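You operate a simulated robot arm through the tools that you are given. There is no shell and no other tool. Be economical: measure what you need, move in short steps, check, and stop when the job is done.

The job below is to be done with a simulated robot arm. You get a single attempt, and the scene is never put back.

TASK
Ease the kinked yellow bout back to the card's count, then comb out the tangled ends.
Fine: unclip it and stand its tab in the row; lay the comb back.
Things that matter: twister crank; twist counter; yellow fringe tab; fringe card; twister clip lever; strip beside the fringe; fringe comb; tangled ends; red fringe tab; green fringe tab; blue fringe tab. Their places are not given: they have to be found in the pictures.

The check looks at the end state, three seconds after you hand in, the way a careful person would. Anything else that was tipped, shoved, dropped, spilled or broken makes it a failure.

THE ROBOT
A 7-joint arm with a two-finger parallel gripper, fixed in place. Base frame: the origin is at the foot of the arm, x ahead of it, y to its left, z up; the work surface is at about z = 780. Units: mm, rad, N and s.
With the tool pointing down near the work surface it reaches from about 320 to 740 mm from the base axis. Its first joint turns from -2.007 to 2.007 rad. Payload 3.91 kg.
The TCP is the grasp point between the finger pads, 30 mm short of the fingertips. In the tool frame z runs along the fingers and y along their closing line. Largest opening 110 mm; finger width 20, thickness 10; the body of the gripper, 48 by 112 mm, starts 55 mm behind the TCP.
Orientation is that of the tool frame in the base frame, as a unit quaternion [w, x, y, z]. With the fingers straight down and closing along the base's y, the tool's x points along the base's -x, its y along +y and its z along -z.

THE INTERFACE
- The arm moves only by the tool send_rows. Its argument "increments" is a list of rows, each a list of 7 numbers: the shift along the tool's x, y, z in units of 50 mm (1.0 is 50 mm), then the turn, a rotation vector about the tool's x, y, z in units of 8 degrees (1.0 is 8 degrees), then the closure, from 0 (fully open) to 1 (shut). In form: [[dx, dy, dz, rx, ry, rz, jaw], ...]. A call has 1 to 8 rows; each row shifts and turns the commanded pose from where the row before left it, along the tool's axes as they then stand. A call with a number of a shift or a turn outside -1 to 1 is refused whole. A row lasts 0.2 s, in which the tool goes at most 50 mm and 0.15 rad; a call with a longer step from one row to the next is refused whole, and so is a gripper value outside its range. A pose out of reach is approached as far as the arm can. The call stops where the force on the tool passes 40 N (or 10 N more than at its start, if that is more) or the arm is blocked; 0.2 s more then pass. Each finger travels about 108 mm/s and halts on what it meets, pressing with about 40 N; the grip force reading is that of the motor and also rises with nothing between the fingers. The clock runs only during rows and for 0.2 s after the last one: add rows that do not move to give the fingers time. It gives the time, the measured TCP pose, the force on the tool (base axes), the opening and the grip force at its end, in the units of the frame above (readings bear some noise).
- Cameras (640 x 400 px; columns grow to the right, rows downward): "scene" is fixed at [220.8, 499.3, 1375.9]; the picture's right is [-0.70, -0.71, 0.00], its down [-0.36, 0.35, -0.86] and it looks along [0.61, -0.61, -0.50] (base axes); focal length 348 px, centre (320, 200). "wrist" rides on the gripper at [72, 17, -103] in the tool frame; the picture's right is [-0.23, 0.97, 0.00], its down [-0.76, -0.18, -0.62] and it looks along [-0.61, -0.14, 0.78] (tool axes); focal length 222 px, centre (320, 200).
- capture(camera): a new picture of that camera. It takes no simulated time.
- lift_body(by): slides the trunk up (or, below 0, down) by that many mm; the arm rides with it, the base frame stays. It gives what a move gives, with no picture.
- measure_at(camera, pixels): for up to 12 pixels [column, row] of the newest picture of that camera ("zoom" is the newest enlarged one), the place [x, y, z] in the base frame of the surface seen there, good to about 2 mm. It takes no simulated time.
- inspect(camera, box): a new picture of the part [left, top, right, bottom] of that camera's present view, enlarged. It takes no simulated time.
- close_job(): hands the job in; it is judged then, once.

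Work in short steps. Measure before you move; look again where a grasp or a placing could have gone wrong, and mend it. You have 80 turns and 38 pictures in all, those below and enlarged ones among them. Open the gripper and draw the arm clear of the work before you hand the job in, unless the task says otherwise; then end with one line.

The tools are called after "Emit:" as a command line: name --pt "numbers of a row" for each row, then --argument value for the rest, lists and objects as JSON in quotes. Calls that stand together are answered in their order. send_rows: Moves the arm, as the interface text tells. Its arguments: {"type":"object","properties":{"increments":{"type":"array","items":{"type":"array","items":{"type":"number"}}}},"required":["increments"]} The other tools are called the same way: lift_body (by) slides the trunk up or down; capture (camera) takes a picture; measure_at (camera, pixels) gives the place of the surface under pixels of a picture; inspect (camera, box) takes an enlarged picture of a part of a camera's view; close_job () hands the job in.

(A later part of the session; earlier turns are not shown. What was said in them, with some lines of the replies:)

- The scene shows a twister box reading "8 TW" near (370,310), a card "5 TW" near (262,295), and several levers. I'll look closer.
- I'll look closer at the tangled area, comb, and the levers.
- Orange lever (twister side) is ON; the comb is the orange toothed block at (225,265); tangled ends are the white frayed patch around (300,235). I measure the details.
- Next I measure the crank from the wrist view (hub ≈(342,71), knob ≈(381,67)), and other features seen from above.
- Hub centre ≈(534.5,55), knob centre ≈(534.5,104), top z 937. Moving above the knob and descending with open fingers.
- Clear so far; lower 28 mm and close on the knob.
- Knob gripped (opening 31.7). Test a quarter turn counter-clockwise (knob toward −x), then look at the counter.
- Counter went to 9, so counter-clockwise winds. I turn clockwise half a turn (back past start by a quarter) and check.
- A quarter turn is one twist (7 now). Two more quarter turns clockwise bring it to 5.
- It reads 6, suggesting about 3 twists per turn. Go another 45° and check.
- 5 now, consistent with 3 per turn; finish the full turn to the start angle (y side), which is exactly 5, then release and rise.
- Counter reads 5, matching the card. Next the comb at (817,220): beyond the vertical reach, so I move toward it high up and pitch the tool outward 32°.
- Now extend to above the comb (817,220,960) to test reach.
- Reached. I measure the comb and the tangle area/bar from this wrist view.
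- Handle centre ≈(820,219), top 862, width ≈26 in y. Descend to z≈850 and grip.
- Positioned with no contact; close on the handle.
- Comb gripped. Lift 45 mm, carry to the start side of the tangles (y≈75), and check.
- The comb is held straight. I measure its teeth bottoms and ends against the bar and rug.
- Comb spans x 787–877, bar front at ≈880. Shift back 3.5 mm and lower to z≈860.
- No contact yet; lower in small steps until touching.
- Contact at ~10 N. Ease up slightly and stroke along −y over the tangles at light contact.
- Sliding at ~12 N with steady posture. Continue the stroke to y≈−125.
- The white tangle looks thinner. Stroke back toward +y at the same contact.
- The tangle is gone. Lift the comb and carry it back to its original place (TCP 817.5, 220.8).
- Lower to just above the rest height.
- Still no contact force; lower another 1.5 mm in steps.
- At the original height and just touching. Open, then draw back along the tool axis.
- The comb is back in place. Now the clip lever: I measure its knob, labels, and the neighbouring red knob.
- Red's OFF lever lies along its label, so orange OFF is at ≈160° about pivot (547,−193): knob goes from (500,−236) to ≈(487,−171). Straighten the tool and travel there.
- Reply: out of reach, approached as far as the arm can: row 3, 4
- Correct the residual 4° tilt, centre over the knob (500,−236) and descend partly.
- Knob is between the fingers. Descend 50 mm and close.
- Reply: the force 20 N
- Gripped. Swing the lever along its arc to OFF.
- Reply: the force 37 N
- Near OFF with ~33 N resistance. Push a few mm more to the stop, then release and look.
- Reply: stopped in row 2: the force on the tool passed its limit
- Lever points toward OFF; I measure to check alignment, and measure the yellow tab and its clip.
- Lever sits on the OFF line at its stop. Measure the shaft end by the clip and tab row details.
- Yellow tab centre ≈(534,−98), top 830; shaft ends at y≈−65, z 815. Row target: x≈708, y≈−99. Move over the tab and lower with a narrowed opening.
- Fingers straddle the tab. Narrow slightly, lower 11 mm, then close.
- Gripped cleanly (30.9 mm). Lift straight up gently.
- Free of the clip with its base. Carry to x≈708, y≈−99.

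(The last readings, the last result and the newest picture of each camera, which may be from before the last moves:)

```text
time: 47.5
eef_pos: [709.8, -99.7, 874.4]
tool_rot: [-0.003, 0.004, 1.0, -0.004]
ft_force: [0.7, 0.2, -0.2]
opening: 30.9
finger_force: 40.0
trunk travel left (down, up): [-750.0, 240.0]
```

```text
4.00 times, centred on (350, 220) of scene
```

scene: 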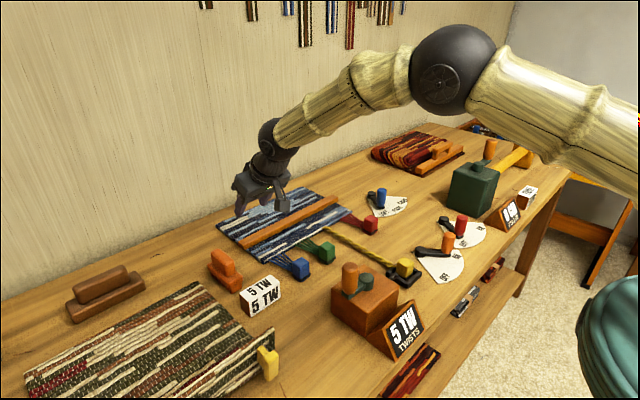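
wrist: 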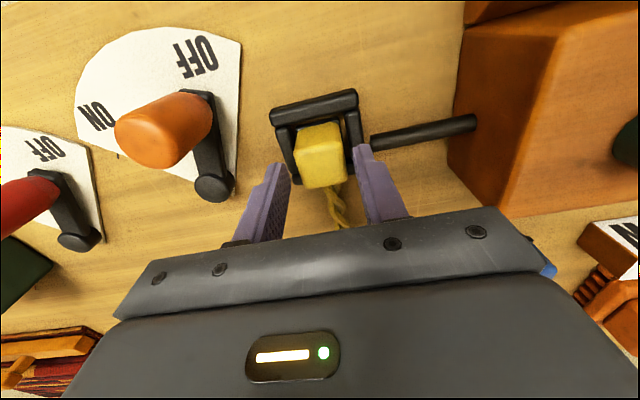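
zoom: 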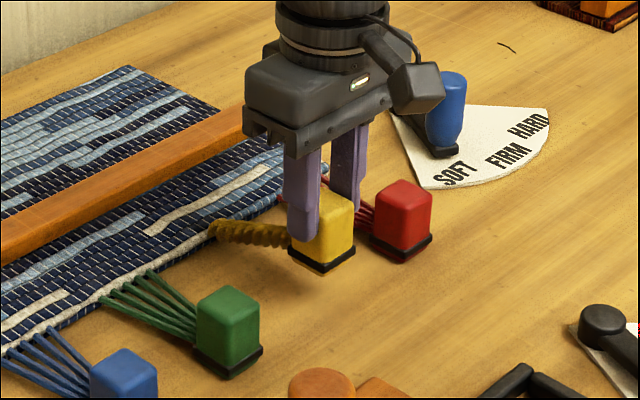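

Bout follows. Lower to just above rest height (row tab tops are the same 830 as in the clip).

Emit:
send_rows --pt "0 0 0.2 0 0 0 1" --pt "0 0 0.2 0 0 0 1" --pt "0 0 0.18 0 0 0 1" --pt "0 0 0 0 0 0 1"

Emit:
inspect --camera "scene" --box '[270, 170, 430, 270]'

Emit:
measure_at --camera "zoom" --pixels '[[330, 245], [318, 255], [400, 235], [390, 240], [225, 340], [215, 345], [320, 285], [335, 280]]'

```text
time: 48.5
eef_pos: [708.9, -101.0, 844.5]
tool_rot: [-0.003, 0.004, 1.0, -0.004]
ft_force: [0.4, 0.1, -1.6]
opening: 30.7
finger_force: 40.0
trunk travel left (down, up): [-750.0, 240.0]
```

```text
4.00 times, centred on (350, 220) of scene
```

zoom: 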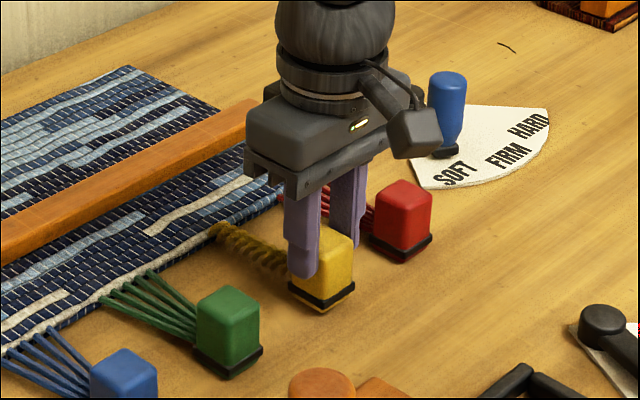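

```text
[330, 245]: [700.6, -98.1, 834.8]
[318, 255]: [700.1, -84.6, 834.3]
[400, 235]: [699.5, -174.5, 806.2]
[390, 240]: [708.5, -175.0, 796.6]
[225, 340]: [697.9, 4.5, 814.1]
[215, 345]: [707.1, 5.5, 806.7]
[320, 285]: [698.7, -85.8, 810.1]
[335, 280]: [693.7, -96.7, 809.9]
```

Aligned: +y face at −85.5, exactly midway between red (−175) and green (4.5). Lower the last few mm.

Emit:
send_rows --pt "0 0 0.03 0 0 0 1" --pt "0 0 0.03 0 0 0 1" --pt "0 0 0 0 0 0 1"

```text
time: 49.3
eef_pos: [708.2, -100.9, 841.9]
tool_rot: [-0.002, 0.003, 1.0, -0.003]
ft_force: [0.4, 0.1, -0.4]
opening: 31.1
finger_force: 39.6
trunk travel left (down, up): [-750.0, 240.0]
```

Emit:
send_rows --pt "0 0 0.02 0 0 0 1" --pt "0 0 0.02 0 0 0 1" --pt "0 0 0 0 0 0 1"

```text
time: 50.1
eef_pos: [708.8, -100.1, 839.7]
tool_rot: [-0.001, 0.004, 1.0, -0.004]
ft_force: [0.1, 1.3, 2.2]
opening: 30.8
finger_force: 40.0
trunk travel left (down, up): [-750.0, 240.0]
```

Emit:
send_rows --pt "0 0 0.015 0 0 0 1" --pt "0 0 0 0 0 0 1"

```text
time: 50.7
eef_pos: [707.7, -101.0, 841.2]
tool_rot: [-0.002, 0.005, 1.0, -0.004]
ft_force: [-1.3, -2.5, 6.5]
opening: 30.7
finger_force: 39.9
trunk travel left (down, up): [-750.0, 240.0]
```

Contact (6.5 N up): the tab stands on the bench. Open and rise, then look.

Emit:
send_rows --pt "0 0 0 0 0 0 0.75" --pt "0 0 0 0 0 0 0.55" --pt "0 0 0 0 0 0 0.5" --pt "0 0 -0.5 0 0 0 0.5" --pt "0 0 -0.8 0 0 0 0.5" --pt "0.3 0 -0.8 0 0 0 0.5" --pt "0.5 0 -0.8 0 0 0 0.5" --pt "0.5 0 -0.8 0 0 0 0.5"

Emit:
capture --camera "scene"

Emit:
inspect --camera "scene" --box '[200, 190, 480, 365]'

```text
time: 52.5
eef_pos: [641.6, -98.1, 1026.2]
tool_rot: [-0.002, 0.003, 1.0, -0.003]
ft_force: [-0.1, 0.2, -0.9]
opening: 55.0
finger_force: 0.0
trunk travel left (down, up): [-750.0, 240.0]
```

```text
7 pictures are left
```

scene: 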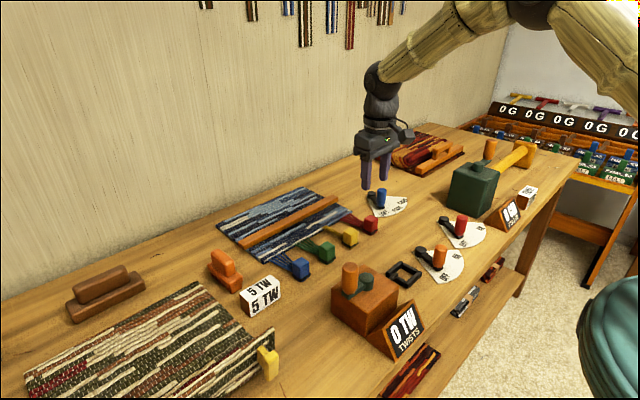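

```text
2.29 times, centred on (340, 278) of scene
```

zoom: 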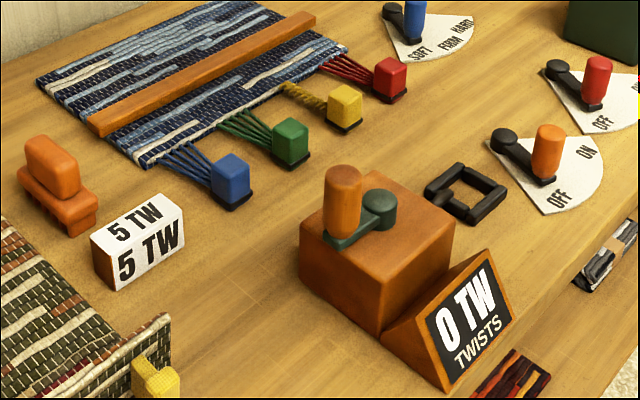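

The yellow tab stands between red and green, and the bout kept its twist. The tangle is gone, the comb is back, and the lever is at OFF. The counter dropped to 0 now that nothing is clipped. The arm is clear and the gripper open, so I hand in.

Emit:
close_job

```text
The job is handed in.
```

I handed the job in. The yellow bout was eased from 8 twists to the card's 5 and the tangled ends are combed out. Its clip is off, its tab stands in the row between red and green, and the comb is back in its place. The counter now reads 0; I read it at 5 before unclipping.
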